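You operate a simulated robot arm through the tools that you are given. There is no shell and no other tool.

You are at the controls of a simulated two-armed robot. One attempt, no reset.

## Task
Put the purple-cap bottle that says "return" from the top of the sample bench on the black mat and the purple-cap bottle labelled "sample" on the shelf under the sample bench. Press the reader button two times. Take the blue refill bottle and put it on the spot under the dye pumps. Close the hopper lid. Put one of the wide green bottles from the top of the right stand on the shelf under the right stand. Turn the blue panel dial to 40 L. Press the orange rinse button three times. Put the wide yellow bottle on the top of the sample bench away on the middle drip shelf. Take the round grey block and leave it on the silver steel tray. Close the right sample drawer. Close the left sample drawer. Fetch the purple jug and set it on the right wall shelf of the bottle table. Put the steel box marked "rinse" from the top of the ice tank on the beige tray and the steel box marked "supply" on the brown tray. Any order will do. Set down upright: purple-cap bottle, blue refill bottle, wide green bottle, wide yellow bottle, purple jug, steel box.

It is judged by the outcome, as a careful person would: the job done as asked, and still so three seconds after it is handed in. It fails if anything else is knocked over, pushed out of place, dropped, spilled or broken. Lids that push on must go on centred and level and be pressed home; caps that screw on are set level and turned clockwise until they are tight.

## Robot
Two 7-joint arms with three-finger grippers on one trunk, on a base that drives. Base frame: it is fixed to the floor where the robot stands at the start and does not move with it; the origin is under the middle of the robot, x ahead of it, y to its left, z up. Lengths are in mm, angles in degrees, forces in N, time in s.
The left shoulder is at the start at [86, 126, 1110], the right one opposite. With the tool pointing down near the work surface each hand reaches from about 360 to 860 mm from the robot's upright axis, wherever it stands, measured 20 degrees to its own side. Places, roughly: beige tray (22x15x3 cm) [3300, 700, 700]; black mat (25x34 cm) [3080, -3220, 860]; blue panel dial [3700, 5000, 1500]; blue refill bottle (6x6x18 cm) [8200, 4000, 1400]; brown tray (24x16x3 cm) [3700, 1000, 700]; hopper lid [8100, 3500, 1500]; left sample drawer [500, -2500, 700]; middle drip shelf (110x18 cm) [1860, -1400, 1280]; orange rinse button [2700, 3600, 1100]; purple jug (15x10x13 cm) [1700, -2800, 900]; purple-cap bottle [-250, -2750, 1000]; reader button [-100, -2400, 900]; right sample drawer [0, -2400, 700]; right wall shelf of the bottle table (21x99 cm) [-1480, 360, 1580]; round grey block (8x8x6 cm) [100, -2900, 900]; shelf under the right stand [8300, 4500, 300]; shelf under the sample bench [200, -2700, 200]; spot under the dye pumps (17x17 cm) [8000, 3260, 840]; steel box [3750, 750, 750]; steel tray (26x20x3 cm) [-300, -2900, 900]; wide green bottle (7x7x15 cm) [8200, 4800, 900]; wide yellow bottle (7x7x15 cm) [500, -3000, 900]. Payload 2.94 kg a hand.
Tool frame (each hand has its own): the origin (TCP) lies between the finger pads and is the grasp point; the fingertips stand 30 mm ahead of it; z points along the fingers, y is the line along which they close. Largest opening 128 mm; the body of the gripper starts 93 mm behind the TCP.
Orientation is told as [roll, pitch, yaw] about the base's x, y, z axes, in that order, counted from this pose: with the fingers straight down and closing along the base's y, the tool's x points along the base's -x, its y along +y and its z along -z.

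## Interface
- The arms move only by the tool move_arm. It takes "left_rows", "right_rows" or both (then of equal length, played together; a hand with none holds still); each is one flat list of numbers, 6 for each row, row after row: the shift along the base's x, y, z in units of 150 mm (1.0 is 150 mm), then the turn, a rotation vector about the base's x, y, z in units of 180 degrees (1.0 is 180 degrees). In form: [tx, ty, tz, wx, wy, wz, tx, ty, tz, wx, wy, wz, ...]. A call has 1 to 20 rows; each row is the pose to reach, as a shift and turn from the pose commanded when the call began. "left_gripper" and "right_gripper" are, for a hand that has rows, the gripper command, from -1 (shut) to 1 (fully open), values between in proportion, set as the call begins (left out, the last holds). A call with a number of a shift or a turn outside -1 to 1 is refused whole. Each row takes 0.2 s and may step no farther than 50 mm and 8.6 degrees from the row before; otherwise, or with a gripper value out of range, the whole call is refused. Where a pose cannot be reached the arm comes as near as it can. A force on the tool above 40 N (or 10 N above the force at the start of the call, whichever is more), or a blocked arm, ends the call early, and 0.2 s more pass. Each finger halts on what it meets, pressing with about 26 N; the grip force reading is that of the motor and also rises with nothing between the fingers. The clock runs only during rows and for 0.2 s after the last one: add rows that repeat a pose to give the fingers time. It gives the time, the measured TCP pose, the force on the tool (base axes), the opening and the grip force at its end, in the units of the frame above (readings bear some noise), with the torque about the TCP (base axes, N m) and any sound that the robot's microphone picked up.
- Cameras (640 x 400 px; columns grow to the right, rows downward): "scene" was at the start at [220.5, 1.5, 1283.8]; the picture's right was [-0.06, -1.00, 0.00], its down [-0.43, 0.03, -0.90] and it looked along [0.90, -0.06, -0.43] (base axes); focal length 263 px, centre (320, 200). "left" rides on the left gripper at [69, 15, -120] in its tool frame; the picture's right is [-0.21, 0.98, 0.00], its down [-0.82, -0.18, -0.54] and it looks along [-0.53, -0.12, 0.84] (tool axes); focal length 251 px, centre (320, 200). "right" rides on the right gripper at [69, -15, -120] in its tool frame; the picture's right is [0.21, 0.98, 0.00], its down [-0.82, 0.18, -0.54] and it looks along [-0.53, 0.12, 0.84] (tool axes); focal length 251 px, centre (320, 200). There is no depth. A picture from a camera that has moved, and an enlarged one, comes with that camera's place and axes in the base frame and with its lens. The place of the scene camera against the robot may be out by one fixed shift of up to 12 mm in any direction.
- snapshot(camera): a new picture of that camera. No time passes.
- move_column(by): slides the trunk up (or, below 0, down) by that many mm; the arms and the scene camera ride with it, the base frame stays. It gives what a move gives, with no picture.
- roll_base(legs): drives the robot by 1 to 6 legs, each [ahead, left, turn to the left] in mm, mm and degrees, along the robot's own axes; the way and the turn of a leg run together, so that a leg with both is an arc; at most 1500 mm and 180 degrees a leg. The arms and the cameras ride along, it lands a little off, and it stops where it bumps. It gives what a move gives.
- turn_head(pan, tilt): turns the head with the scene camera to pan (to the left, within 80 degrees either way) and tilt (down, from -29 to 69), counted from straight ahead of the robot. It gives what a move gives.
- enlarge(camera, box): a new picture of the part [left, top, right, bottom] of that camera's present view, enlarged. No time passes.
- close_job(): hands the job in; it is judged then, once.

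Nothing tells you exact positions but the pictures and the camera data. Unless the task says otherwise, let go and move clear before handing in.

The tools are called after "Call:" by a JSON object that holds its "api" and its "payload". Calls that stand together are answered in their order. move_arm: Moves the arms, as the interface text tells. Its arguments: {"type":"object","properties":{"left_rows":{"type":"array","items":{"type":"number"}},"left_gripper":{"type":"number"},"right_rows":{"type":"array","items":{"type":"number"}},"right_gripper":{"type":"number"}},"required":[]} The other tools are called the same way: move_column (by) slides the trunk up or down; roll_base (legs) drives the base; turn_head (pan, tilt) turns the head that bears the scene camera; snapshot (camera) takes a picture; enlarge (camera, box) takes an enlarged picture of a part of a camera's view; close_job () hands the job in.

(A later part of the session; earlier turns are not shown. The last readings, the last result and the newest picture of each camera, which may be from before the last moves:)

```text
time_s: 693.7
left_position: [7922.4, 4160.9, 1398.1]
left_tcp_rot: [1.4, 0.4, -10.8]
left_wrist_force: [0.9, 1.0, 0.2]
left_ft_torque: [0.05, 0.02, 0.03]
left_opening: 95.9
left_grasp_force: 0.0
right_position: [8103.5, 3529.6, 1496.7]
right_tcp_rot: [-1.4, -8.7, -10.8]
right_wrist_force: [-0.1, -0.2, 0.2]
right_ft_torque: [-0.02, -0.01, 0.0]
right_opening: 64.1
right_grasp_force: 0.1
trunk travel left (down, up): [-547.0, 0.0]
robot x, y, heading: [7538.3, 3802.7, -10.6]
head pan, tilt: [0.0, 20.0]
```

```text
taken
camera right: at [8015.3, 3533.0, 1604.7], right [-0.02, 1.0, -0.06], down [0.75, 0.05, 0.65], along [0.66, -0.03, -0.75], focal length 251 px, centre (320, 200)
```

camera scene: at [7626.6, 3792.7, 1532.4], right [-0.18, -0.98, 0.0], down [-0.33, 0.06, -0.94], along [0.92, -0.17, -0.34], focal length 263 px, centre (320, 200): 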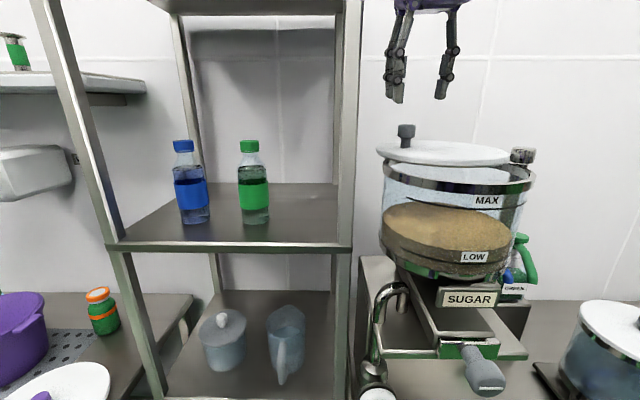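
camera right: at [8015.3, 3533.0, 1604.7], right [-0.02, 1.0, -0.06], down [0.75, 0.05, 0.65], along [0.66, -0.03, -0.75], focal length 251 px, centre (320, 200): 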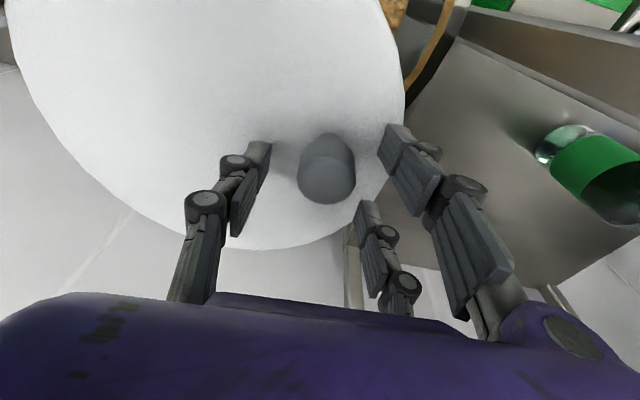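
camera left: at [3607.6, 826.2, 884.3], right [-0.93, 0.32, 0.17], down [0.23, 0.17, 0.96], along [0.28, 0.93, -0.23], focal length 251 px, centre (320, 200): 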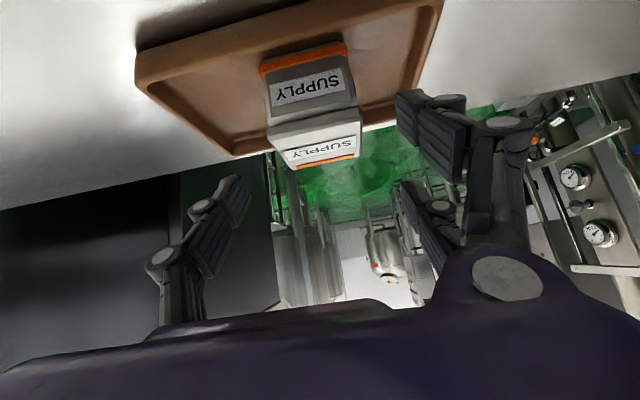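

I grip the knob and swing the lid along its arc toward me.

Call:
{"api": "move_arm", "payload": {"right_rows": [-0.01, 0.01, -0.04, 0, 0, 0, -0.01, 0.01, -0.04, 0, 0, 0, -0.01, 0.01, -0.04, 0, 0, 0], "right_gripper": -1}}

Call:
{"api": "move_arm", "payload": {"right_rows": [-0.05, 0.027, 0, 0, 0, 0, -0.103, 0.053, 0, 0, 0, 0, -0.157, 0.077, 0, 0, 0, 0, -0.21, 0.1, 0, 0, 0, 0, -0.265, 0.118, 0, 0, 0, 0, -0.32, 0.133, 0, 0, 0, 0]}}

Call:
{"api": "snapshot", "payload": {"camera": "scene"}}

Call:
{"api": "snapshot", "payload": {"camera": "right"}}

```text
time_s: 694.5
left_position: [7921.9, 4160.2, 1399.7]
left_tcp_rot: [1.4, 0.3, -10.6]
left_wrist_force: [-0.2, -0.2, -0.9]
left_ft_torque: [-0.02, 0.03, 0.03]
left_opening: 95.8
left_grasp_force: 0.1
right_position: [8099.3, 3530.8, 1491.6]
right_tcp_rot: [-1.5, -8.7, -10.8]
right_wrist_force: [-3.2, -5.4, 7.2]
right_ft_torque: [-0.08, -0.11, 0.02]
right_opening: 25.9
right_grasp_force: 44.4
trunk travel left (down, up): [-547.0, 0.0]
robot x, y, heading: [7538.8, 3802.1, -10.8]
head pan, tilt: [0.0, 20.0]
```

```text
time_s: 695.9
left_position: [7919.7, 4155.2, 1401.9]
left_tcp_rot: [1.6, 0.4, -10.6]
left_wrist_force: [0.0, 0.6, 0.0]
left_ft_torque: [0.02, 0.0, 0.0]
left_opening: 95.9
left_grasp_force: 0.0
right_position: [8047.9, 3542.3, 1493.2]
right_tcp_rot: [-1.2, -9.0, -11.1]
right_wrist_force: [-4.8, -29.7, 22.4]
right_ft_torque: [0.12, 0.36, 0.18]
right_opening: 22.0
right_grasp_force: 44.8
trunk travel left (down, up): [-547.0, 0.0]
robot x, y, heading: [7539.0, 3801.6, -10.7]
head pan, tilt: [0.0, 20.0]
```

```text
taken
camera scene: at [7627.3, 3785.5, 1532.1], right [-0.18, -0.98, 0.0], down [-0.33, 0.07, -0.94], along [0.92, -0.17, -0.34], focal length 263 px, centre (320, 200)
```

scene: 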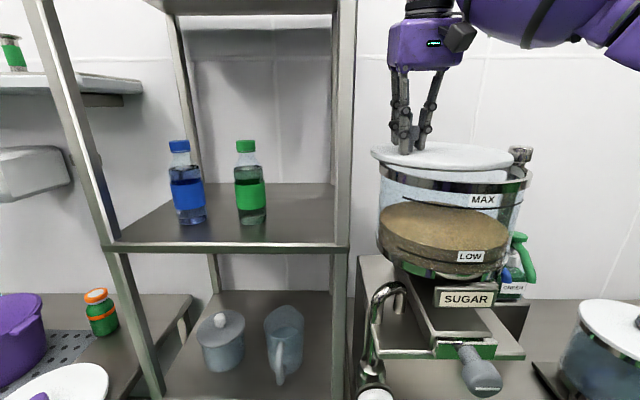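

```text
taken
camera right: at [7960.4, 3546.4, 1600.0], right [-0.02, 1.0, -0.05], down [0.75, 0.05, 0.66], along [0.66, -0.03, -0.75], focal length 251 px, centre (320, 200)
```

right: 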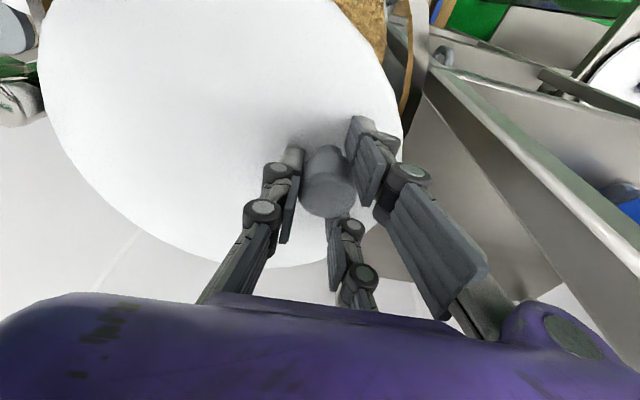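

Call:
{"api": "move_arm", "payload": {"right_rows": [-0.05, -0.045, 0, 0, 0, 0, -0.12, -0.045, 0, 0, 0, 0, -0.2, -0.045, 0, 0, 0, 0, -0.27, -0.05, 0, 0, 0, 0, -0.33, -0.055, 0, 0, 0, 0]}}

Call:
{"api": "snapshot", "payload": {"camera": "scene"}}

Call:
{"api": "snapshot", "payload": {"camera": "right"}}

```text
time_s: 696.7
left_position: [7923.9, 4150.8, 1399.8]
left_tcp_rot: [1.6, 0.5, -10.8]
left_wrist_force: [0.8, -0.9, 0.0]
left_ft_torque: [0.03, 0.01, 0.01]
left_opening: 95.9
left_grasp_force: 0.0
right_position: [8024.9, 3522.8, 1485.1]
right_tcp_rot: [-1.9, -8.1, -12.3]
right_wrist_force: [-3.2, -30.9, 2.7]
right_ft_torque: [0.0, 0.43, -0.1]
right_opening: 0.1
right_grasp_force: 11.4
trunk travel left (down, up): [-547.0, 0.0]
robot x, y, heading: [7537.9, 3800.1, -10.8]
head pan, tilt: [0.0, 20.0]
stopped in row 4 (right hand): the force on the tool passed its limit at 51 N (the readings are from after the stop); the commanded pose is now the measured one
```

```text
taken
camera scene: at [7631.9, 3781.9, 1531.1], right [-0.19, -0.98, -0.01], down [-0.34, 0.07, -0.94], along [0.92, -0.17, -0.34], focal length 263 px, centre (320, 200)
```

scene: 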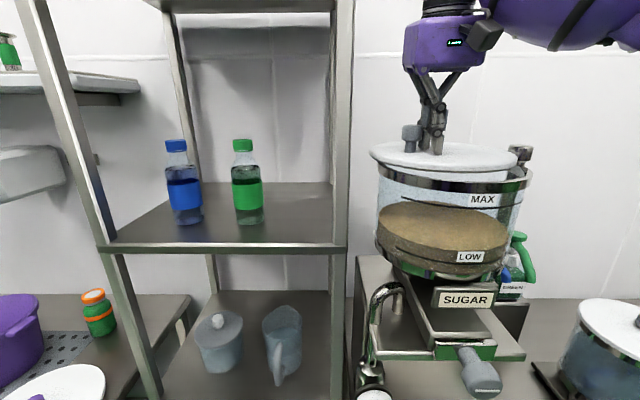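

```text
taken
camera right: at [7938.7, 3529.7, 1594.7], right [0.0, 1.0, -0.06], down [0.76, 0.04, 0.65], along [0.65, -0.05, -0.76], focal length 251 px, centre (320, 200)
```

right: 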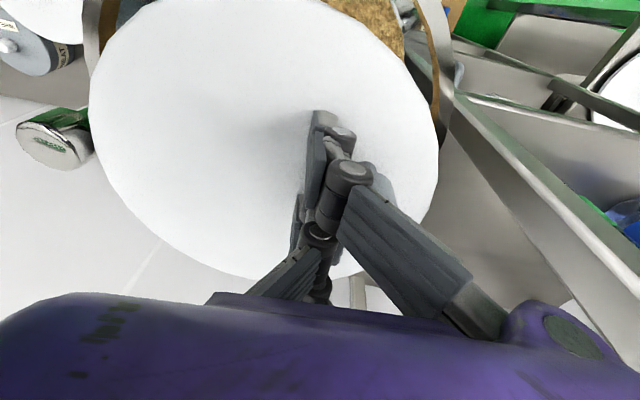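

The fingers slipped off the knob. I lift the hand clear and look at the lid again.

Call:
{"api": "move_arm", "payload": {"right_rows": [0, -0.05, 0.1, 0, 0, 0, 0, -0.05, 0.3, 0, 0, 0, -0.1, -0.05, 0.5, 0, 0, 0]}}

Call:
{"api": "snapshot", "payload": {"camera": "right"}}

Call:
{"api": "enlarge", "payload": {"camera": "scene", "box": [350, 90, 560, 300]}}

```text
time_s: 697.5
left_position: [7919.6, 4162.3, 1400.6]
left_tcp_rot: [1.3, 0.2, -10.7]
left_wrist_force: [-0.4, -0.1, 0.3]
left_ft_torque: [0.0, -0.05, -0.01]
left_opening: 96.1
left_grasp_force: 0.1
right_position: [8006.0, 3534.6, 1567.9]
right_tcp_rot: [-2.0, -8.9, -11.3]
right_wrist_force: [-0.6, 0.0, 0.1]
right_ft_torque: [0.0, -0.01, -0.01]
right_opening: 0.0
right_grasp_force: 2.8
trunk travel left (down, up): [-547.0, 0.0]
robot x, y, heading: [7538.1, 3805.0, -10.6]
head pan, tilt: [0.0, 20.0]
```

```text
taken
camera right: at [7918.3, 3539.7, 1676.0], right [-0.01, 1.0, -0.07], down [0.75, 0.05, 0.65], along [0.66, -0.04, -0.75], focal length 251 px, centre (320, 200)
```

right: 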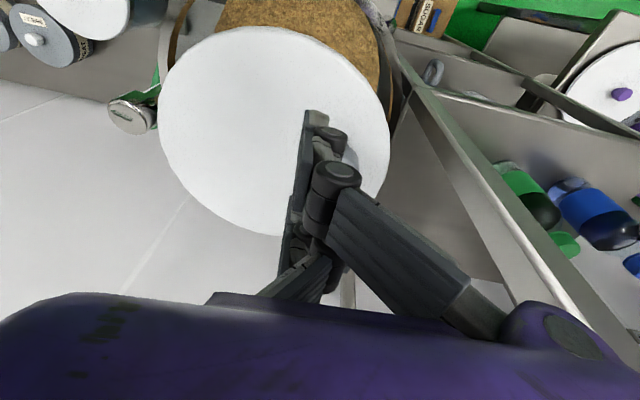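

```text
1.90 times, centred on (455, 195) of scene
camera zoom: at [7627.5, 3793.7, 1532.3], right [-0.18, -0.98, 0.0], down [-0.33, 0.06, -0.94], along [0.92, -0.17, -0.34], focal length 501 px, centre (63, 210)
```

zoom: 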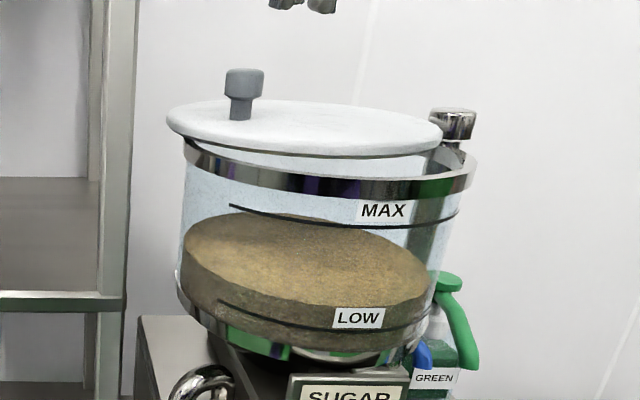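

The lid still has about 20 degrees to go. I place the closed fingers behind the knob and pull it toward me.

Call:
{"api": "move_arm", "payload": {"right_rows": [0.2, 0.02, 0, 0, 0, 0, 0.4, 0.05, 0, 0, 0, 0, 0.6, 0.07, 0, 0, 0, 0, 0.6, 0.07, -0.2, 0, 0, 0, 0.6, 0.07, -0.4, 0, 0, 0, 0.6, 0.07, -0.5, 0, 0, 0]}}

Call:
{"api": "snapshot", "payload": {"camera": "right"}}

Call:
{"api": "enlarge", "payload": {"camera": "scene", "box": [350, 90, 560, 300]}}

```text
time_s: 698.9
left_position: [7923.3, 4161.6, 1399.1]
left_tcp_rot: [1.4, 0.5, -10.7]
left_wrist_force: [-0.2, -0.4, 0.1]
left_ft_torque: [0.0, 0.01, 0.01]
left_opening: 95.9
left_grasp_force: 0.0
right_position: [8100.1, 3543.2, 1488.9]
right_tcp_rot: [-2.0, -8.6, -11.6]
right_wrist_force: [-0.1, 0.6, -0.6]
right_ft_torque: [-0.01, 0.04, -0.04]
right_opening: 0.1
right_grasp_force: 2.9
trunk travel left (down, up): [-547.0, 0.0]
robot x, y, heading: [7541.2, 3795.9, -10.7]
head pan, tilt: [0.0, 20.0]
```

```text
taken
camera right: at [8012.7, 3548.1, 1597.6], right [-0.01, 1.0, -0.07], down [0.76, 0.05, 0.65], along [0.65, -0.04, -0.76], focal length 251 px, centre (320, 200)
```

right: 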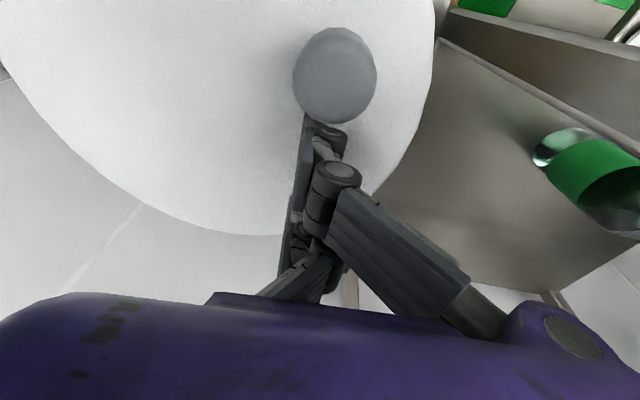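

```text
1.90 times, centred on (455, 195) of scene
camera zoom: at [7631.2, 3792.5, 1531.8], right [-0.18, -0.98, 0.0], down [-0.34, 0.06, -0.94], along [0.92, -0.17, -0.34], focal length 501 px, centre (63, 210)
```

zoom: 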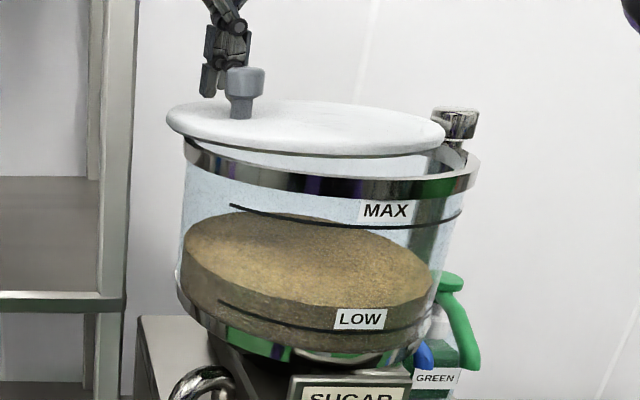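

Call:
{"api": "move_arm", "payload": {"right_rows": [-0.1, 0.03, 0, 0, 0, 0, -0.2, 0.035, 0, 0, 0, 0, -0.3, 0.04, 0, 0, 0, 0, -0.4, 0.045, 0, 0, 0, 0, -0.5, 0.045, 0, 0, 0, 0, -0.6, 0.045, 0, 0, 0, 0]}}

Call:
{"api": "snapshot", "payload": {"camera": "right"}}

Call:
{"api": "enlarge", "payload": {"camera": "scene", "box": [350, 90, 560, 300]}}

```text
time_s: 700.3
left_position: [7926.1, 4160.3, 1399.1]
left_tcp_rot: [1.4, 0.5, -10.6]
left_wrist_force: [-1.0, 0.2, 0.6]
left_ft_torque: [-0.02, -0.1, -0.03]
left_opening: 95.9
left_grasp_force: 0.2
right_position: [8025.1, 3548.6, 1489.0]
right_tcp_rot: [-1.6, -9.6, -12.1]
right_wrist_force: [24.3, -2.9, -2.7]
right_ft_torque: [-0.01, 0.02, 0.25]
right_opening: 0.0
right_grasp_force: 3.2
trunk travel left (down, up): [-547.0, 0.0]
robot x, y, heading: [7539.4, 3800.3, -10.5]
head pan, tilt: [0.0, 20.0]
stopped in row 6 (right hand): the force on the tool passed its limit at 46 N (the readings are from after the stop); the commanded pose is now the measured one
```

```text
taken
camera right: at [7935.8, 3553.7, 1596.5], right [0.0, 1.0, -0.06], down [0.75, 0.04, 0.66], along [0.67, -0.05, -0.75], focal length 251 px, centre (320, 200)
```

right: 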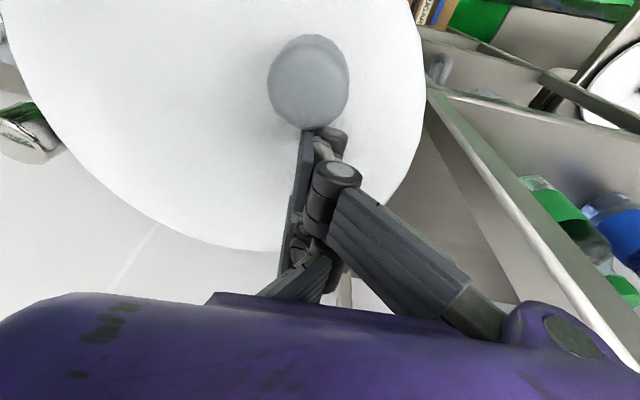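

```text
1.90 times, centred on (455, 195) of scene
camera zoom: at [7633.5, 3791.4, 1531.5], right [-0.18, -0.98, 0.0], down [-0.34, 0.06, -0.94], along [0.92, -0.17, -0.34], focal length 501 px, centre (63, 210)
```

zoom: 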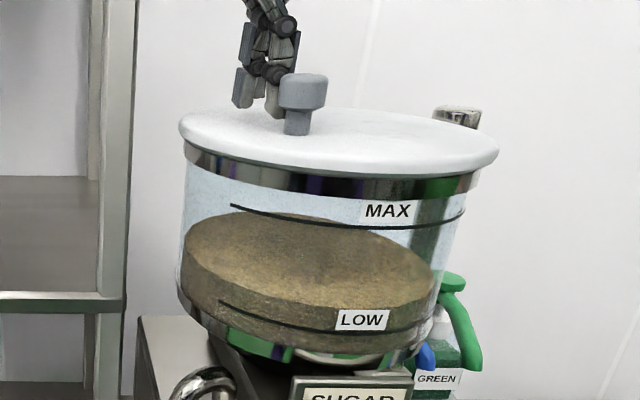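

The lid now covers the hopper and met its stop. I release backward and lift away.

Call:
{"api": "move_arm", "payload": {"right_rows": [0.08, 0, 0.02, 0, 0, 0, 0.15, 0, 0.2, 0, 0, 0, 0.15, 0, 0.45, 0, 0, 0, 0, 0, 0.6, 0, 0, 0, -0.2, 0.03, 0.6, 0, 0, 0, -0.45, 0.08, 0.6, 0, 0, 0, -0.7, 0.13, 0.6, 0, 0, 0]}}

Call:
{"api": "snapshot", "payload": {"camera": "right"}}

Call:
{"api": "snapshot", "payload": {"camera": "scene"}}

```text
time_s: 701.9
left_position: [7920.2, 4161.0, 1400.2]
left_tcp_rot: [1.3, 0.2, -10.6]
left_wrist_force: [0.2, -0.6, 0.8]
left_ft_torque: [-0.01, -0.07, -0.04]
left_opening: 95.8
left_grasp_force: 0.0
right_position: [7911.5, 3566.9, 1583.3]
right_tcp_rot: [-1.7, -9.6, -11.7]
right_wrist_force: [-1.2, 0.4, 0.3]
right_ft_torque: [-0.01, -0.04, 0.02]
right_opening: 0.0
right_grasp_force: 3.1
trunk travel left (down, up): [-547.0, 0.0]
robot x, y, heading: [7539.3, 3801.7, -10.8]
head pan, tilt: [0.0, 20.0]
```

```text
taken
camera right: at [7822.2, 3572.6, 1690.1], right [0.0, 1.0, -0.06], down [0.75, 0.04, 0.66], along [0.67, -0.04, -0.74], focal length 251 px, centre (320, 200)
```

right: 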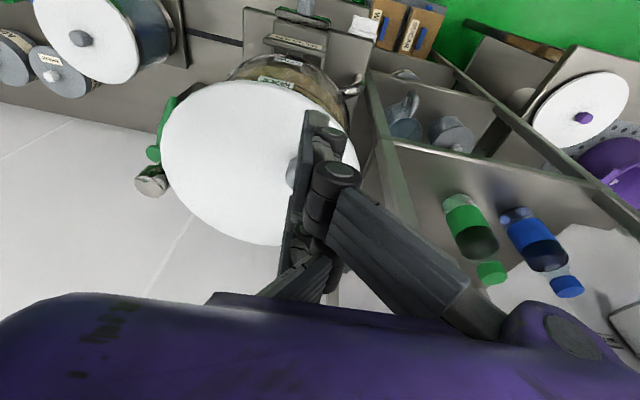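

```text
taken
camera scene: at [7627.7, 3792.0, 1532.2], right [-0.18, -0.98, 0.0], down [-0.33, 0.06, -0.94], along [0.92, -0.17, -0.34], focal length 263 px, centre (320, 200)
```

scene: 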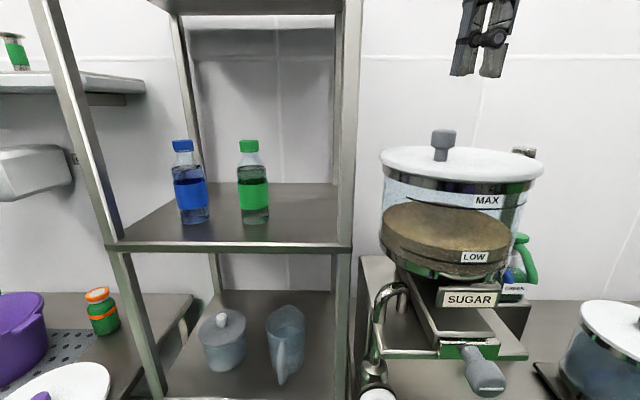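

The hopper lid is closed. Now the blue refill bottle on the rack shelf at (8200, 3968): I back off, tilt the right hand and line up with it.

Call:
{"api": "roll_base", "payload": {"legs": [[-220, 0, 0], [0, 480, 0]]}}

Call:
{"api": "move_arm", "payload": {"right_rows": [0.1, 0, -0.2, -0.0075, -0.039, 0, 0.2, 0, -0.4, -0.015, -0.078, 0, 0.3, 0, -0.6, -0.0225, -0.117, 0, 0.4, 0, -0.8, -0.03, -0.156, 0, 0.5, 0, -1, -0.0375, -0.195, 0], "right_gripper": 0.5}}

Call:
{"api": "snapshot", "payload": {"camera": "scene"}}

Call:
{"api": "snapshot", "payload": {"camera": "right"}}

```text
time_s: 707.9
left_position: [7795.1, 4664.6, 1400.8]
left_tcp_rot: [1.4, 0.4, -10.9]
left_wrist_force: [-0.8, 0.5, -0.6]
left_ft_torque: [0.02, 0.01, -0.02]
left_opening: 95.9
left_grasp_force: 0.0
right_position: [7785.0, 4070.2, 1582.7]
right_tcp_rot: [-1.6, -9.4, -12.2]
right_wrist_force: [1.1, -0.2, 0.5]
right_ft_torque: [0.02, -0.02, -0.01]
right_opening: 0.2
right_grasp_force: 3.0
trunk travel left (down, up): [-547.0, 0.0]
robot x, y, heading: [7411.7, 4310.7, -10.9]
head pan, tilt: [0.0, 20.0]
```

```text
time_s: 709.1
left_position: [7795.7, 4665.4, 1399.1]
left_tcp_rot: [1.5, 0.4, -11.0]
left_wrist_force: [-0.1, 0.1, -0.2]
left_ft_torque: [0.04, 0.0, 0.01]
left_opening: 96.1
left_grasp_force: 0.1
right_position: [7861.4, 4069.7, 1431.4]
right_tcp_rot: [-0.4, -45.2, -12.8]
right_wrist_force: [0.2, -0.1, 0.4]
right_ft_torque: [0.03, 0.04, -0.02]
right_opening: 95.9
right_grasp_force: 0.1
trunk travel left (down, up): [-547.0, 0.0]
robot x, y, heading: [7409.9, 4312.6, -11.0]
head pan, tilt: [0.0, 20.0]
```

```text
taken
camera scene: at [7501.7, 4297.3, 1531.7], right [-0.19, -0.98, 0.0], down [-0.34, 0.07, -0.94], along [0.92, -0.18, -0.34], focal length 263 px, centre (320, 200)
```

scene: 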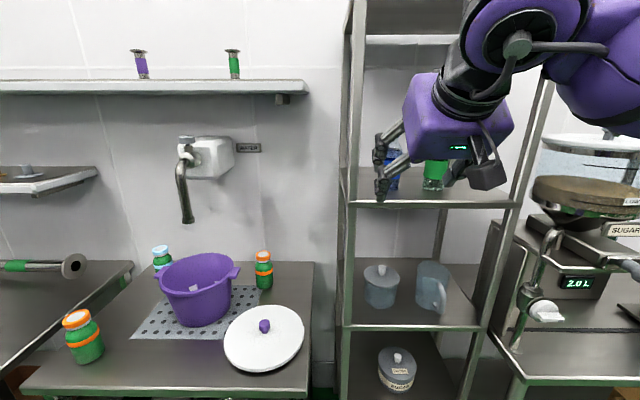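

```text
taken
camera right: at [7727.0, 4084.4, 1467.6], right [0.07, 0.98, -0.16], down [0.23, 0.14, 0.96], along [0.97, -0.11, -0.22], focal length 251 px, centre (320, 200)
```

right: 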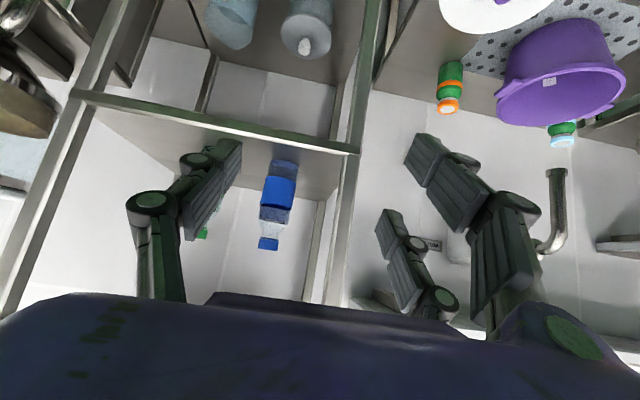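

Call:
{"api": "move_arm", "payload": {"right_rows": [-0.03, -0.17, -0.1, 0, 0, 0, -0.07, -0.355, -0.29, 0, 0, 0]}}

Call:
{"api": "roll_base", "payload": {"legs": [[180, 0, 0]]}}

Call:
{"api": "snapshot", "payload": {"camera": "right"}}

Call:
{"api": "snapshot", "payload": {"camera": "scene"}}

```text
time_s: 709.7
left_position: [7794.3, 4663.6, 1400.4]
left_tcp_rot: [1.5, 0.4, -11.0]
left_wrist_force: [0.3, -0.7, -0.2]
left_ft_torque: [0.03, -0.01, 0.03]
left_opening: 95.8
left_grasp_force: 0.0
right_position: [7848.2, 4015.0, 1390.0]
right_tcp_rot: [-0.4, -45.1, -12.6]
right_wrist_force: [-0.2, 0.1, -0.5]
right_ft_torque: [0.0, 0.0, 0.02]
right_opening: 95.7
right_grasp_force: 0.0
trunk travel left (down, up): [-547.0, 0.0]
robot x, y, heading: [7405.4, 4311.1, -11.1]
head pan, tilt: [0.0, 20.0]
```

```text
time_s: 711.2
left_position: [7971.5, 4631.5, 1401.0]
left_tcp_rot: [1.3, 0.2, -10.9]
left_wrist_force: [0.3, -0.4, -0.3]
left_ft_torque: [0.0, -0.05, -0.01]
left_opening: 95.9
left_grasp_force: 0.1
right_position: [8026.1, 3984.1, 1390.3]
right_tcp_rot: [-0.5, -45.3, -12.7]
right_wrist_force: [-0.4, 0.0, 0.6]
right_ft_torque: [-0.01, 0.0, 0.01]
right_opening: 96.1
right_grasp_force: 0.1
trunk travel left (down, up): [-547.0, 0.0]
robot x, y, heading: [7587.9, 4274.3, -10.8]
head pan, tilt: [0.0, 20.0]
```

```text
taken
camera right: at [7891.0, 3998.6, 1426.3], right [0.07, 0.98, -0.16], down [0.23, 0.14, 0.96], along [0.97, -0.11, -0.22], focal length 251 px, centre (320, 200)
```

right: 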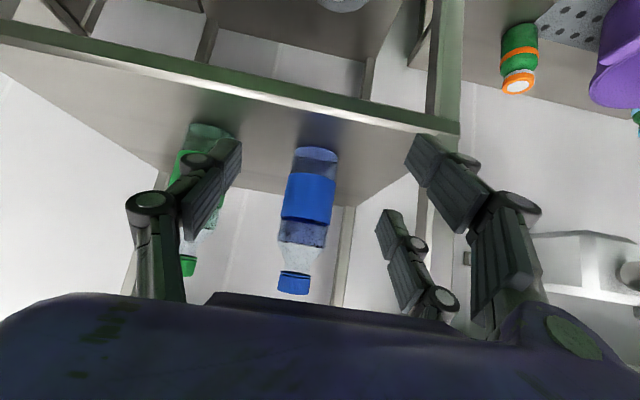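

```text
taken
camera scene: at [7678.0, 4263.8, 1532.2], right [-0.19, -0.98, 0.0], down [-0.33, 0.06, -0.94], along [0.92, -0.18, -0.34], focal length 263 px, centre (320, 200)
```

scene: 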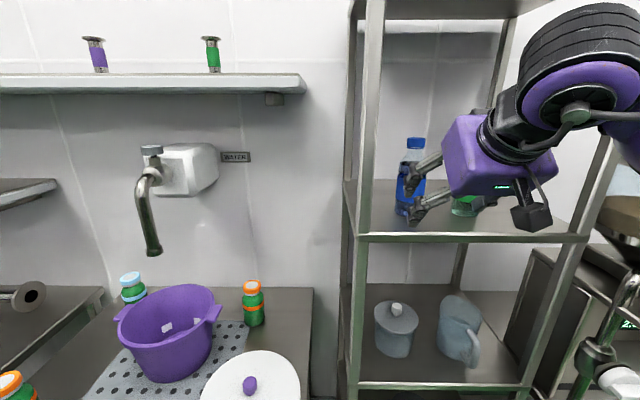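

Call:
{"api": "move_arm", "payload": {"right_rows": [0.22, -0.05, 0, 0, 0, 0, 0.45, -0.1, 0, 0, 0, 0, 0.68, -0.155, 0, 0, 0, 0, 0.9, -0.205, 0, 0, 0, 0]}}

Call:
{"api": "snapshot", "payload": {"camera": "right"}}

```text
time_s: 712.2
left_position: [7977.5, 4632.7, 1399.0]
left_tcp_rot: [1.4, 0.4, -11.1]
left_wrist_force: [0.6, 0.3, 0.9]
left_ft_torque: [0.0, 0.0, -0.01]
left_opening: 96.0
left_grasp_force: 0.1
right_position: [8164.9, 3954.0, 1388.7]
right_tcp_rot: [-0.6, -45.1, -12.7]
right_wrist_force: [0.9, -0.5, -0.3]
right_ft_torque: [0.02, 0.0, 0.0]
right_opening: 95.7
right_grasp_force: 0.1
trunk travel left (down, up): [-547.0, 0.0]
robot x, y, heading: [7590.5, 4268.5, -11.2]
head pan, tilt: [0.0, 20.0]
```

```text
taken
camera right: at [8030.8, 3968.3, 1425.3], right [0.07, 0.98, -0.16], down [0.24, 0.14, 0.96], along [0.97, -0.11, -0.22], focal length 251 px, centre (320, 200)
```

right: 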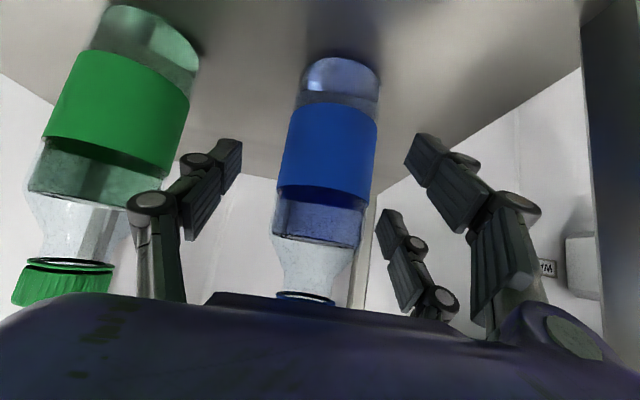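

Call:
{"api": "move_arm", "payload": {"right_rows": [0.08, -0.015, 0, 0, 0, 0, 0.16, -0.03, 0, 0, 0, 0]}}

Call:
{"api": "move_arm", "payload": {"right_rows": [0, 0, 0, 0, 0, 0, 0, 0, 0, 0, 0, 0, 0, 0, 0, 0, 0, 0], "right_gripper": -1}}

Call:
{"api": "move_arm", "payload": {"right_rows": [0, 0, 0.06, 0, 0, 0, 0, 0, 0.18, 0, 0, 0]}}

Call:
{"api": "snapshot", "payload": {"camera": "right"}}

```text
time_s: 712.8
left_position: [7976.2, 4631.6, 1399.9]
left_tcp_rot: [1.4, 0.4, -10.9]
left_wrist_force: [0.1, 0.8, 0.4]
left_ft_torque: [-0.04, 0.02, -0.01]
left_opening: 96.2
left_grasp_force: 0.0
right_position: [8187.9, 3949.4, 1389.4]
right_tcp_rot: [-0.6, -45.1, -12.6]
right_wrist_force: [-0.2, -0.3, 0.7]
right_ft_torque: [0.0, 0.02, 0.01]
right_opening: 95.9
right_grasp_force: 0.2
trunk travel left (down, up): [-547.0, 0.0]
robot x, y, heading: [7590.4, 4275.0, -11.0]
head pan, tilt: [0.0, 20.0]
```

```text
time_s: 713.6
left_position: [7974.3, 4631.0, 1400.3]
left_tcp_rot: [1.3, 0.3, -11.1]
left_wrist_force: [-0.2, 0.6, -0.4]
left_ft_torque: [-0.01, 0.01, -0.01]
left_opening: 96.2
left_grasp_force: 0.1
right_position: [8187.2, 3949.2, 1391.2]
right_tcp_rot: [-0.5, -45.2, -12.7]
right_wrist_force: [0.1, 0.5, 2.4]
right_ft_torque: [0.17, 0.06, 0.02]
right_opening: 58.2
right_grasp_force: 26.1
trunk travel left (down, up): [-547.0, 0.0]
robot x, y, heading: [7586.6, 4272.2, -10.9]
head pan, tilt: [0.0, 20.0]
```

```text
time_s: 714.2
left_position: [7975.0, 4632.2, 1399.3]
left_tcp_rot: [1.4, 0.3, -10.9]
left_wrist_force: [-0.5, -0.3, 0.3]
left_ft_torque: [0.01, -0.04, 0.02]
left_opening: 95.9
left_grasp_force: 0.1
right_position: [8186.2, 3949.1, 1416.3]
right_tcp_rot: [-0.6, -45.1, -12.8]
right_wrist_force: [-0.4, 1.3, -2.9]
right_ft_torque: [0.02, 0.0, 0.02]
right_opening: 58.4
right_grasp_force: 26.0
trunk travel left (down, up): [-547.0, 0.0]
robot x, y, heading: [7591.8, 4271.8, -11.1]
head pan, tilt: [0.0, 20.0]
```

```text
taken
camera right: at [8053.0, 3963.1, 1453.7], right [0.07, 0.98, -0.16], down [0.23, 0.14, 0.96], along [0.97, -0.11, -0.22], focal length 251 px, centre (320, 200)
```

right: 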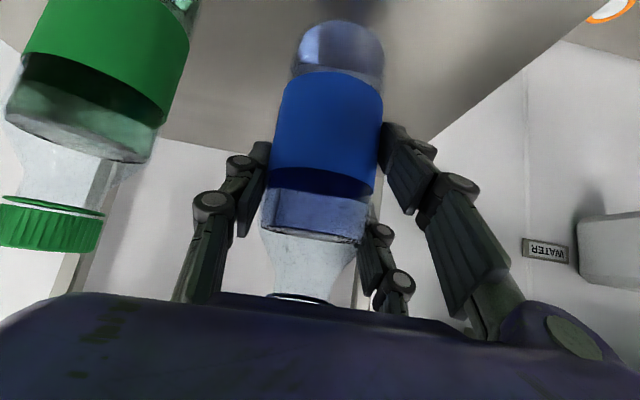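

The blue bottle is in hand. I back out, lower the trunk to normal height and drive over to the dye pumps.

Call:
{"api": "roll_base", "payload": {"legs": [[-350, 0, 0]]}}

Call:
{"api": "move_column", "payload": {"by": -222}}

Call:
{"api": "roll_base", "payload": {"legs": [[0, -730, 0]]}}

Call:
{"api": "turn_head", "payload": {"pan": -10, "tilt": 20}}

Call:
{"api": "snapshot", "payload": {"camera": "scene"}}

```text
time_s: 716.4
left_position: [7639.5, 4695.7, 1400.0]
left_tcp_rot: [1.4, 0.6, -11.0]
left_wrist_force: [0.4, -0.2, -0.8]
left_ft_torque: [0.0, 0.02, 0.0]
left_opening: 96.1
left_grasp_force: 0.2
right_position: [7854.1, 4012.6, 1416.1]
right_tcp_rot: [-0.5, -45.0, -12.6]
right_wrist_force: [-0.1, 0.5, -2.8]
right_ft_torque: [-0.01, 0.02, 0.0]
right_opening: 58.1
right_grasp_force: 26.5
trunk travel left (down, up): [-547.0, 0.0]
robot x, y, heading: [7252.2, 4335.3, -10.7]
head pan, tilt: [0.0, 20.0]
```

```text
time_s: 718.8
left_position: [7636.2, 4696.2, 1178.0]
left_tcp_rot: [1.4, 0.4, -10.9]
left_wrist_force: [-0.6, -0.2, -0.2]
left_ft_torque: [-0.01, -0.02, -0.01]
left_opening: 96.0
left_grasp_force: 0.1
right_position: [7852.4, 4014.1, 1196.5]
right_tcp_rot: [-0.6, -45.2, -12.5]
right_wrist_force: [-0.1, -0.3, -3.5]
right_ft_torque: [0.03, -0.02, -0.02]
right_opening: 58.3
right_grasp_force: 25.9
trunk travel left (down, up): [-325.0, 222.0]
robot x, y, heading: [7255.3, 4340.2, -10.7]
head pan, tilt: [0.0, 20.0]
```

```text
time_s: 725.6
left_position: [7502.2, 3982.8, 1178.3]
left_tcp_rot: [1.4, 0.4, -11.4]
left_wrist_force: [-0.2, -0.4, -0.4]
left_ft_torque: [-0.01, 0.02, 0.0]
left_opening: 96.1
left_grasp_force: 0.0
right_position: [7711.3, 3298.1, 1195.4]
right_tcp_rot: [-0.6, -45.0, -13.0]
right_wrist_force: [-0.2, -0.2, -3.3]
right_ft_torque: [-0.05, 0.01, 0.03]
right_opening: 57.9
right_grasp_force: 26.2
trunk travel left (down, up): [-325.0, 222.0]
robot x, y, heading: [7113.3, 3631.8, -11.3]
head pan, tilt: [0.0, 20.0]
```

```text
time_s: 726.3
left_position: [7500.8, 3982.7, 1178.3]
left_tcp_rot: [1.4, 0.4, -11.3]
left_wrist_force: [-0.8, -0.2, 0.3]
left_ft_torque: [-0.03, 0.02, -0.01]
left_opening: 95.9
left_grasp_force: 0.0
right_position: [7710.8, 3299.5, 1195.6]
right_tcp_rot: [-0.6, -45.1, -12.9]
right_wrist_force: [0.1, -0.1, -3.8]
right_ft_torque: [-0.01, 0.0, 0.0]
right_opening: 58.1
right_grasp_force: 26.0
trunk travel left (down, up): [-325.0, 222.0]
robot x, y, heading: [7116.7, 3628.1, -11.5]
head pan, tilt: [-10.0, 20.0]
```

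```text
taken
camera scene: at [7327.7, 3576.4, 1292.4], right [-0.36, -0.93, 0.0], down [-0.32, 0.12, -0.94], along [0.88, -0.34, -0.34], focal length 263 px, centre (320, 200)
```

scene: 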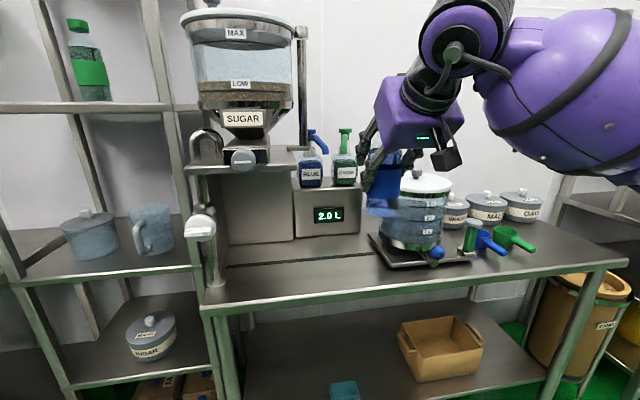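

Call:
{"api": "roll_base", "payload": {"legs": [[180, 0, 0]]}}

Call:
{"api": "move_arm", "payload": {"right_rows": [0.1, -0.02, -0.25, 0, 0, 0, 0.2, -0.03, -0.5, 0, 0, 0, 0.35, -0.04, -0.75, 0, 0, 0, 0.5, -0.05, -1, 0, 0, 0]}}

Call:
{"api": "snapshot", "payload": {"camera": "scene"}}

Call:
{"api": "snapshot", "payload": {"camera": "right"}}

```text
time_s: 727.8
left_position: [7676.7, 3947.5, 1177.6]
left_tcp_rot: [1.3, 0.4, -11.4]
left_wrist_force: [-0.9, -0.6, -0.5]
left_ft_torque: [0.04, 0.02, -0.03]
left_opening: 96.0
left_grasp_force: 0.1
right_position: [7883.0, 3261.7, 1194.3]
right_tcp_rot: [-0.6, -45.0, -13.2]
right_wrist_force: [1.6, -0.6, -4.2]
right_ft_torque: [0.01, -0.01, 0.0]
right_opening: 58.1
right_grasp_force: 26.5
trunk travel left (down, up): [-325.0, 222.0]
robot x, y, heading: [7289.8, 3594.9, -11.7]
head pan, tilt: [-10.0, 20.0]
```

```text
time_s: 728.8
left_position: [7678.8, 3946.4, 1178.0]
left_tcp_rot: [1.4, 0.4, -11.4]
left_wrist_force: [0.5, 0.1, -0.4]
left_ft_torque: [0.02, 0.01, -0.01]
left_opening: 95.8
left_grasp_force: 0.2
right_position: [7959.8, 3253.3, 1043.6]
right_tcp_rot: [-0.6, -45.2, -13.1]
right_wrist_force: [1.1, -0.2, -3.7]
right_ft_torque: [0.02, 0.02, -0.01]
right_opening: 58.2
right_grasp_force: 26.1
trunk travel left (down, up): [-325.0, 222.0]
robot x, y, heading: [7290.1, 3594.0, -11.7]
head pan, tilt: [-10.0, 20.0]
```

```text
taken
camera scene: at [7502.8, 3540.3, 1292.2], right [-0.37, -0.93, 0.0], down [-0.32, 0.13, -0.94], along [0.87, -0.34, -0.34], focal length 263 px, centre (320, 200)
```

scene: 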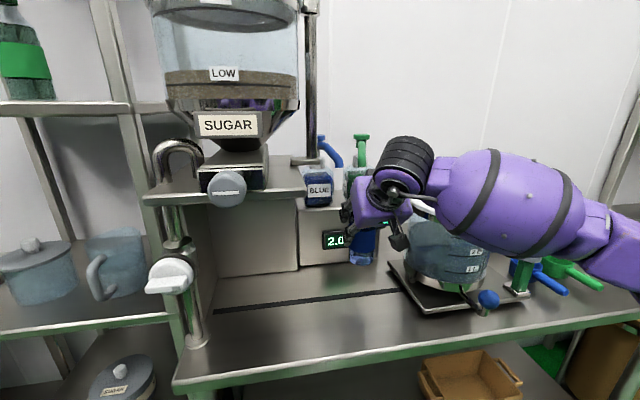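

```text
taken
camera right: at [7825.9, 3269.3, 1079.3], right [0.08, 0.98, -0.16], down [0.24, 0.14, 0.96], along [0.97, -0.12, -0.22], focal length 251 px, centre (320, 200)
```

right: 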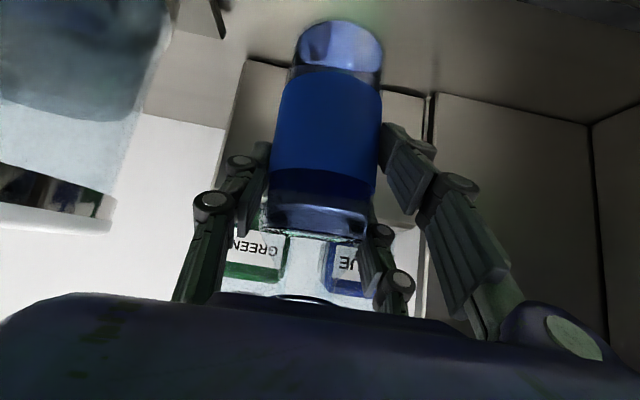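

Call:
{"api": "move_arm", "payload": {"right_rows": [0.1, 0.02, -0.2, 0, 0, 0, 0.2, 0.04, -0.4, 0, 0, 0, 0.25, 0.05, -0.55, 0, 0, 0, 0.25, 0.05, -0.62, 0, 0, 0]}}

Call:
{"api": "snapshot", "payload": {"camera": "scene"}}

```text
time_s: 729.8
left_position: [7677.7, 3947.8, 1178.2]
left_tcp_rot: [1.4, 0.5, -11.5]
left_wrist_force: [-0.3, -0.2, -0.1]
left_ft_torque: [0.0, 0.03, 0.03]
left_opening: 95.8
left_grasp_force: 0.1
right_position: [7995.3, 3262.9, 948.9]
right_tcp_rot: [-0.7, -45.2, -13.2]
right_wrist_force: [0.0, 1.2, -3.9]
right_ft_torque: [0.0, 0.0, 0.0]
right_opening: 58.3
right_grasp_force: 26.3
trunk travel left (down, up): [-325.0, 222.0]
robot x, y, heading: [7289.6, 3594.7, -11.5]
head pan, tilt: [-10.0, 20.0]
```

```text
taken
camera scene: at [7501.9, 3540.7, 1292.4], right [-0.36, -0.93, 0.0], down [-0.32, 0.12, -0.94], along [0.87, -0.34, -0.34], focal length 263 px, centre (320, 200)
```

scene: 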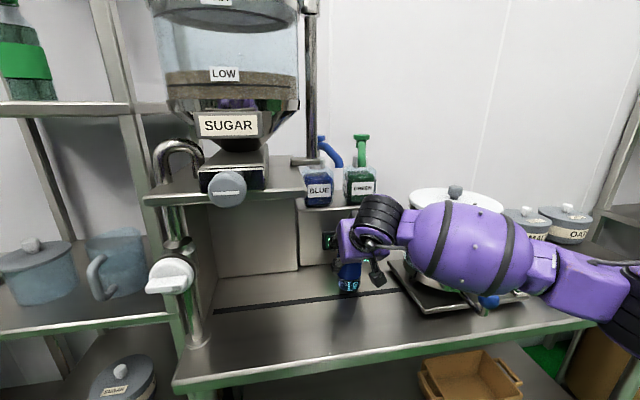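

Call:
{"api": "move_arm", "payload": {"right_rows": [0, 0, -0.03, 0, 0, 0, 0, 0, -0.055, 0, 0, 0, 0, 0, -0.08, 0, 0, 0, 0, 0, -0.105, 0, 0, 0]}}

```text
time_s: 730.8
left_position: [7675.0, 3947.8, 1178.2]
left_tcp_rot: [1.4, 0.3, -11.4]
left_wrist_force: [-0.4, 0.4, 0.2]
left_ft_torque: [-0.01, 0.0, 0.03]
left_opening: 96.0
left_grasp_force: 0.1
right_position: [7997.1, 3263.6, 941.3]
right_tcp_rot: [-0.4, -45.6, -13.1]
right_wrist_force: [-1.8, -2.4, 16.2]
right_ft_torque: [0.27, 0.15, 0.02]
right_opening: 58.2
right_grasp_force: 26.3
trunk travel left (down, up): [-325.0, 222.0]
robot x, y, heading: [7289.5, 3590.6, -11.5]
head pan, tilt: [-10.0, 20.0]
```

Call:
{"api": "move_arm", "payload": {"right_rows": [0, 0, 0.025, 0, 0, 0, 0, 0, 0.045, 0, 0, 0]}}

Call:
{"api": "move_arm", "payload": {"right_rows": [0, 0, 0, 0, 0, 0, 0, 0, 0, 0, 0, 0, 0, 0, 0, 0, 0, 0], "right_gripper": 0.5}}

Call:
{"api": "roll_base", "payload": {"legs": [[-220, 0, 0]]}}

Call:
{"api": "snapshot", "payload": {"camera": "scene"}}

Call:
{"api": "snapshot", "payload": {"camera": "right"}}

```text
time_s: 731.4
left_position: [7677.4, 3947.8, 1177.8]
left_tcp_rot: [1.4, 0.4, -11.4]
left_wrist_force: [0.1, -0.6, 0.0]
left_ft_torque: [-0.01, 0.0, 0.0]
left_opening: 95.9
left_grasp_force: 0.2
right_position: [7996.5, 3262.1, 941.0]
right_tcp_rot: [-0.7, -45.0, -13.1]
right_wrist_force: [2.9, -0.2, 4.0]
right_ft_torque: [0.17, -0.34, -0.06]
right_opening: 58.2
right_grasp_force: 26.0
trunk travel left (down, up): [-325.0, 222.0]
robot x, y, heading: [7288.8, 3591.8, -11.4]
head pan, tilt: [-10.0, 20.0]
```

```text
time_s: 732.2
left_position: [7676.1, 3948.0, 1178.0]
left_tcp_rot: [1.4, 0.4, -11.4]
left_wrist_force: [0.5, 0.6, -0.4]
left_ft_torque: [0.0, 0.0, 0.0]
left_opening: 96.1
left_grasp_force: 0.2
right_position: [7996.2, 3262.1, 942.2]
right_tcp_rot: [-0.6, -45.2, -13.0]
right_wrist_force: [0.0, 0.1, -0.6]
right_ft_torque: [0.0, 0.0, -0.02]
right_opening: 95.9
right_grasp_force: 0.0
trunk travel left (down, up): [-325.0, 222.0]
robot x, y, heading: [7290.1, 3589.3, -11.4]
head pan, tilt: [-10.0, 20.0]
```

```text
time_s: 733.9
left_position: [7462.5, 3991.9, 1178.4]
left_tcp_rot: [1.4, 0.4, -11.4]
left_wrist_force: [-0.4, 0.0, -0.8]
left_ft_torque: [0.0, -0.01, -0.03]
left_opening: 96.1
left_grasp_force: 0.0
right_position: [7782.6, 3305.6, 941.6]
right_tcp_rot: [-0.6, -45.1, -13.1]
right_wrist_force: [0.4, -0.3, -0.3]
right_ft_torque: [-0.01, 0.02, 0.0]
right_opening: 95.9
right_grasp_force: 0.0
trunk travel left (down, up): [-325.0, 222.0]
robot x, y, heading: [7075.3, 3637.6, -11.6]
head pan, tilt: [-10.0, 20.0]
```

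```text
taken
camera scene: at [7287.4, 3584.2, 1292.5], right [-0.36, -0.93, 0.0], down [-0.32, 0.12, -0.94], along [0.88, -0.34, -0.34], focal length 263 px, centre (320, 200)
```

scene: 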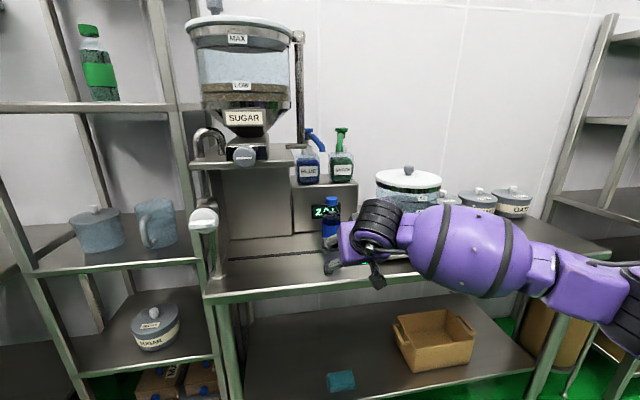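

```text
taken
camera right: at [7648.2, 3321.5, 978.5], right [0.08, 0.98, -0.16], down [0.23, 0.14, 0.96], along [0.97, -0.11, -0.22], focal length 251 px, centre (320, 200)
```

right: 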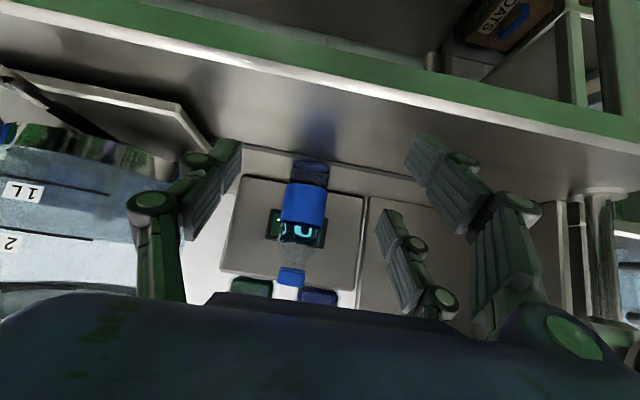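

The blue bottle stands on the spot under the dye pumps. Next the green bottle on the right stand: I retract the right hand and drive north along the stands.

Call:
{"api": "move_arm", "payload": {"right_rows": [-0.25, 0.05, 0.17, 0, 0, 0, -0.5, 0.1, 0.34, 0, 0, 0, -0.75, 0.15, 0.5, 0, 0, 0, -0.98, 0.2, 0.67, 0, 0, 0]}}

Call:
{"api": "roll_base", "payload": {"legs": [[-50, 0, 0], [0, 1400, 0]]}}

Call:
{"api": "turn_head", "payload": {"pan": -10, "tilt": 20}}

Call:
{"api": "snapshot", "payload": {"camera": "scene"}}

```text
time_s: 734.9
left_position: [7461.9, 3990.6, 1177.6]
left_tcp_rot: [1.4, 0.4, -11.4]
left_wrist_force: [0.4, -0.4, -0.6]
left_ft_torque: [0.03, 0.01, -0.01]
left_opening: 96.2
left_grasp_force: 0.1
right_position: [7634.2, 3334.8, 1044.2]
right_tcp_rot: [-0.7, -45.2, -13.1]
right_wrist_force: [-1.0, -0.6, -0.3]
right_ft_torque: [-0.01, 0.0, -0.04]
right_opening: 96.0
right_grasp_force: 0.1
trunk travel left (down, up): [-325.0, 222.0]
robot x, y, heading: [7078.6, 3641.4, -11.3]
head pan, tilt: [-10.0, 20.0]
```

```text
time_s: 747.8
left_position: [7677.0, 5376.1, 1178.4]
left_tcp_rot: [1.4, 0.4, -10.6]
left_wrist_force: [0.0, 0.3, -0.7]
left_ft_torque: [0.01, -0.02, -0.02]
left_opening: 96.0
left_grasp_force: 0.0
right_position: [7857.4, 4722.0, 1044.1]
right_tcp_rot: [-0.6, -45.1, -12.3]
right_wrist_force: [-0.4, -0.2, 0.1]
right_ft_torque: [0.01, 0.04, 0.04]
right_opening: 95.9
right_grasp_force: 0.0
trunk travel left (down, up): [-325.0, 222.0]
robot x, y, heading: [7294.3, 5016.5, -10.6]
head pan, tilt: [-10.0, 20.0]
```

```text
time_s: 748.4
left_position: [7675.3, 5376.0, 1177.6]
left_tcp_rot: [1.4, 0.3, -10.7]
left_wrist_force: [-0.7, -0.5, 0.0]
left_ft_torque: [0.04, 0.0, -0.01]
left_opening: 96.0
left_grasp_force: 0.0
right_position: [7857.7, 4723.4, 1043.6]
right_tcp_rot: [-0.6, -45.2, -12.3]
right_wrist_force: [-0.4, -0.1, 0.6]
right_ft_torque: [0.02, -0.01, -0.01]
right_opening: 96.0
right_grasp_force: 0.0
trunk travel left (down, up): [-325.0, 222.0]
robot x, y, heading: [7292.5, 5013.0, -10.5]
head pan, tilt: [-10.0, 20.0]
```

```text
taken
camera scene: at [7506.2, 4967.7, 1292.5], right [-0.35, -0.94, 0.0], down [-0.32, 0.12, -0.94], along [0.88, -0.33, -0.34], focal length 263 px, centre (320, 200)
```

scene: 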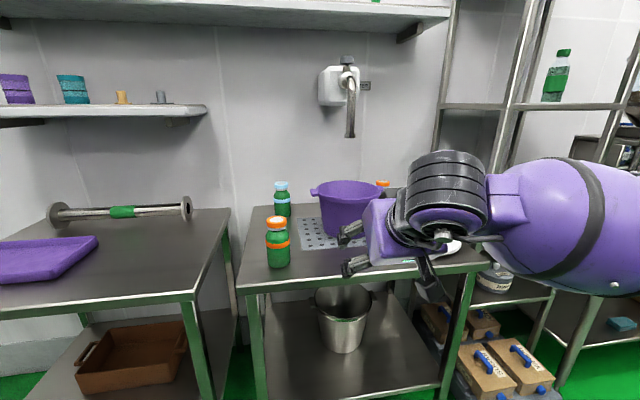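

Call:
{"api": "roll_base", "payload": {"legs": [[100, 187, 0]]}}

Call:
{"api": "move_arm", "payload": {"right_rows": [0.15, -0.02, -0.15, 0, 0, 0, 0.3, -0.05, -0.3, 0, 0, 0, 0.45, -0.08, -0.5, 0, 0, 0, 0.55, -0.1, -0.7, 0, 0, 0]}}

Call:
{"api": "snapshot", "payload": {"camera": "right"}}

```text
time_s: 750.7
left_position: [7812.0, 5544.0, 1177.5]
left_tcp_rot: [1.4, 0.4, -10.9]
left_wrist_force: [1.1, 1.0, 0.7]
left_ft_torque: [0.0, 0.03, 0.01]
left_opening: 96.0
left_grasp_force: 0.1
right_position: [7989.7, 4887.9, 1043.7]
right_tcp_rot: [-0.6, -45.1, -12.6]
right_wrist_force: [0.0, -0.5, -0.5]
right_ft_torque: [0.02, 0.0, -0.01]
right_opening: 96.2
right_grasp_force: 0.0
trunk travel left (down, up): [-325.0, 222.0]
robot x, y, heading: [7424.3, 5184.8, -11.0]
head pan, tilt: [-10.0, 20.0]
```

```text
time_s: 751.7
left_position: [7811.2, 5543.5, 1177.8]
left_tcp_rot: [1.3, 0.4, -10.8]
left_wrist_force: [0.3, -0.1, -0.2]
left_ft_torque: [0.02, 0.02, -0.03]
left_opening: 95.9
left_grasp_force: 0.1
right_position: [8072.0, 4874.1, 938.1]
right_tcp_rot: [-0.6, -45.0, -12.6]
right_wrist_force: [-0.7, 0.0, 0.0]
right_ft_torque: [0.01, 0.01, 0.03]
right_opening: 95.7
right_grasp_force: 0.0
trunk travel left (down, up): [-325.0, 222.0]
robot x, y, heading: [7425.6, 5185.5, -10.7]
head pan, tilt: [-10.0, 20.0]
```

```text
taken
camera right: at [7939.1, 4889.1, 974.0], right [0.07, 0.98, -0.16], down [0.23, 0.14, 0.96], along [0.97, -0.11, -0.22], focal length 251 px, centre (320, 200)
```

right: 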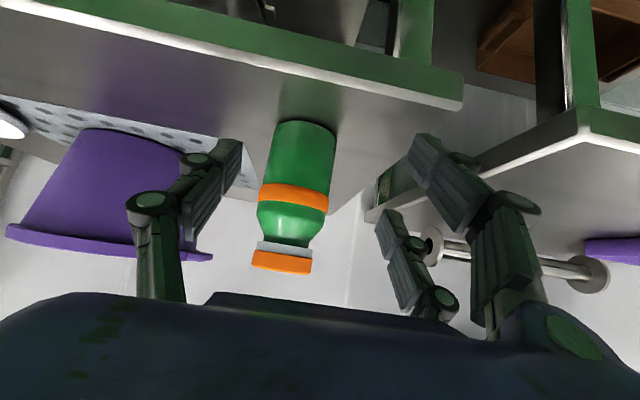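

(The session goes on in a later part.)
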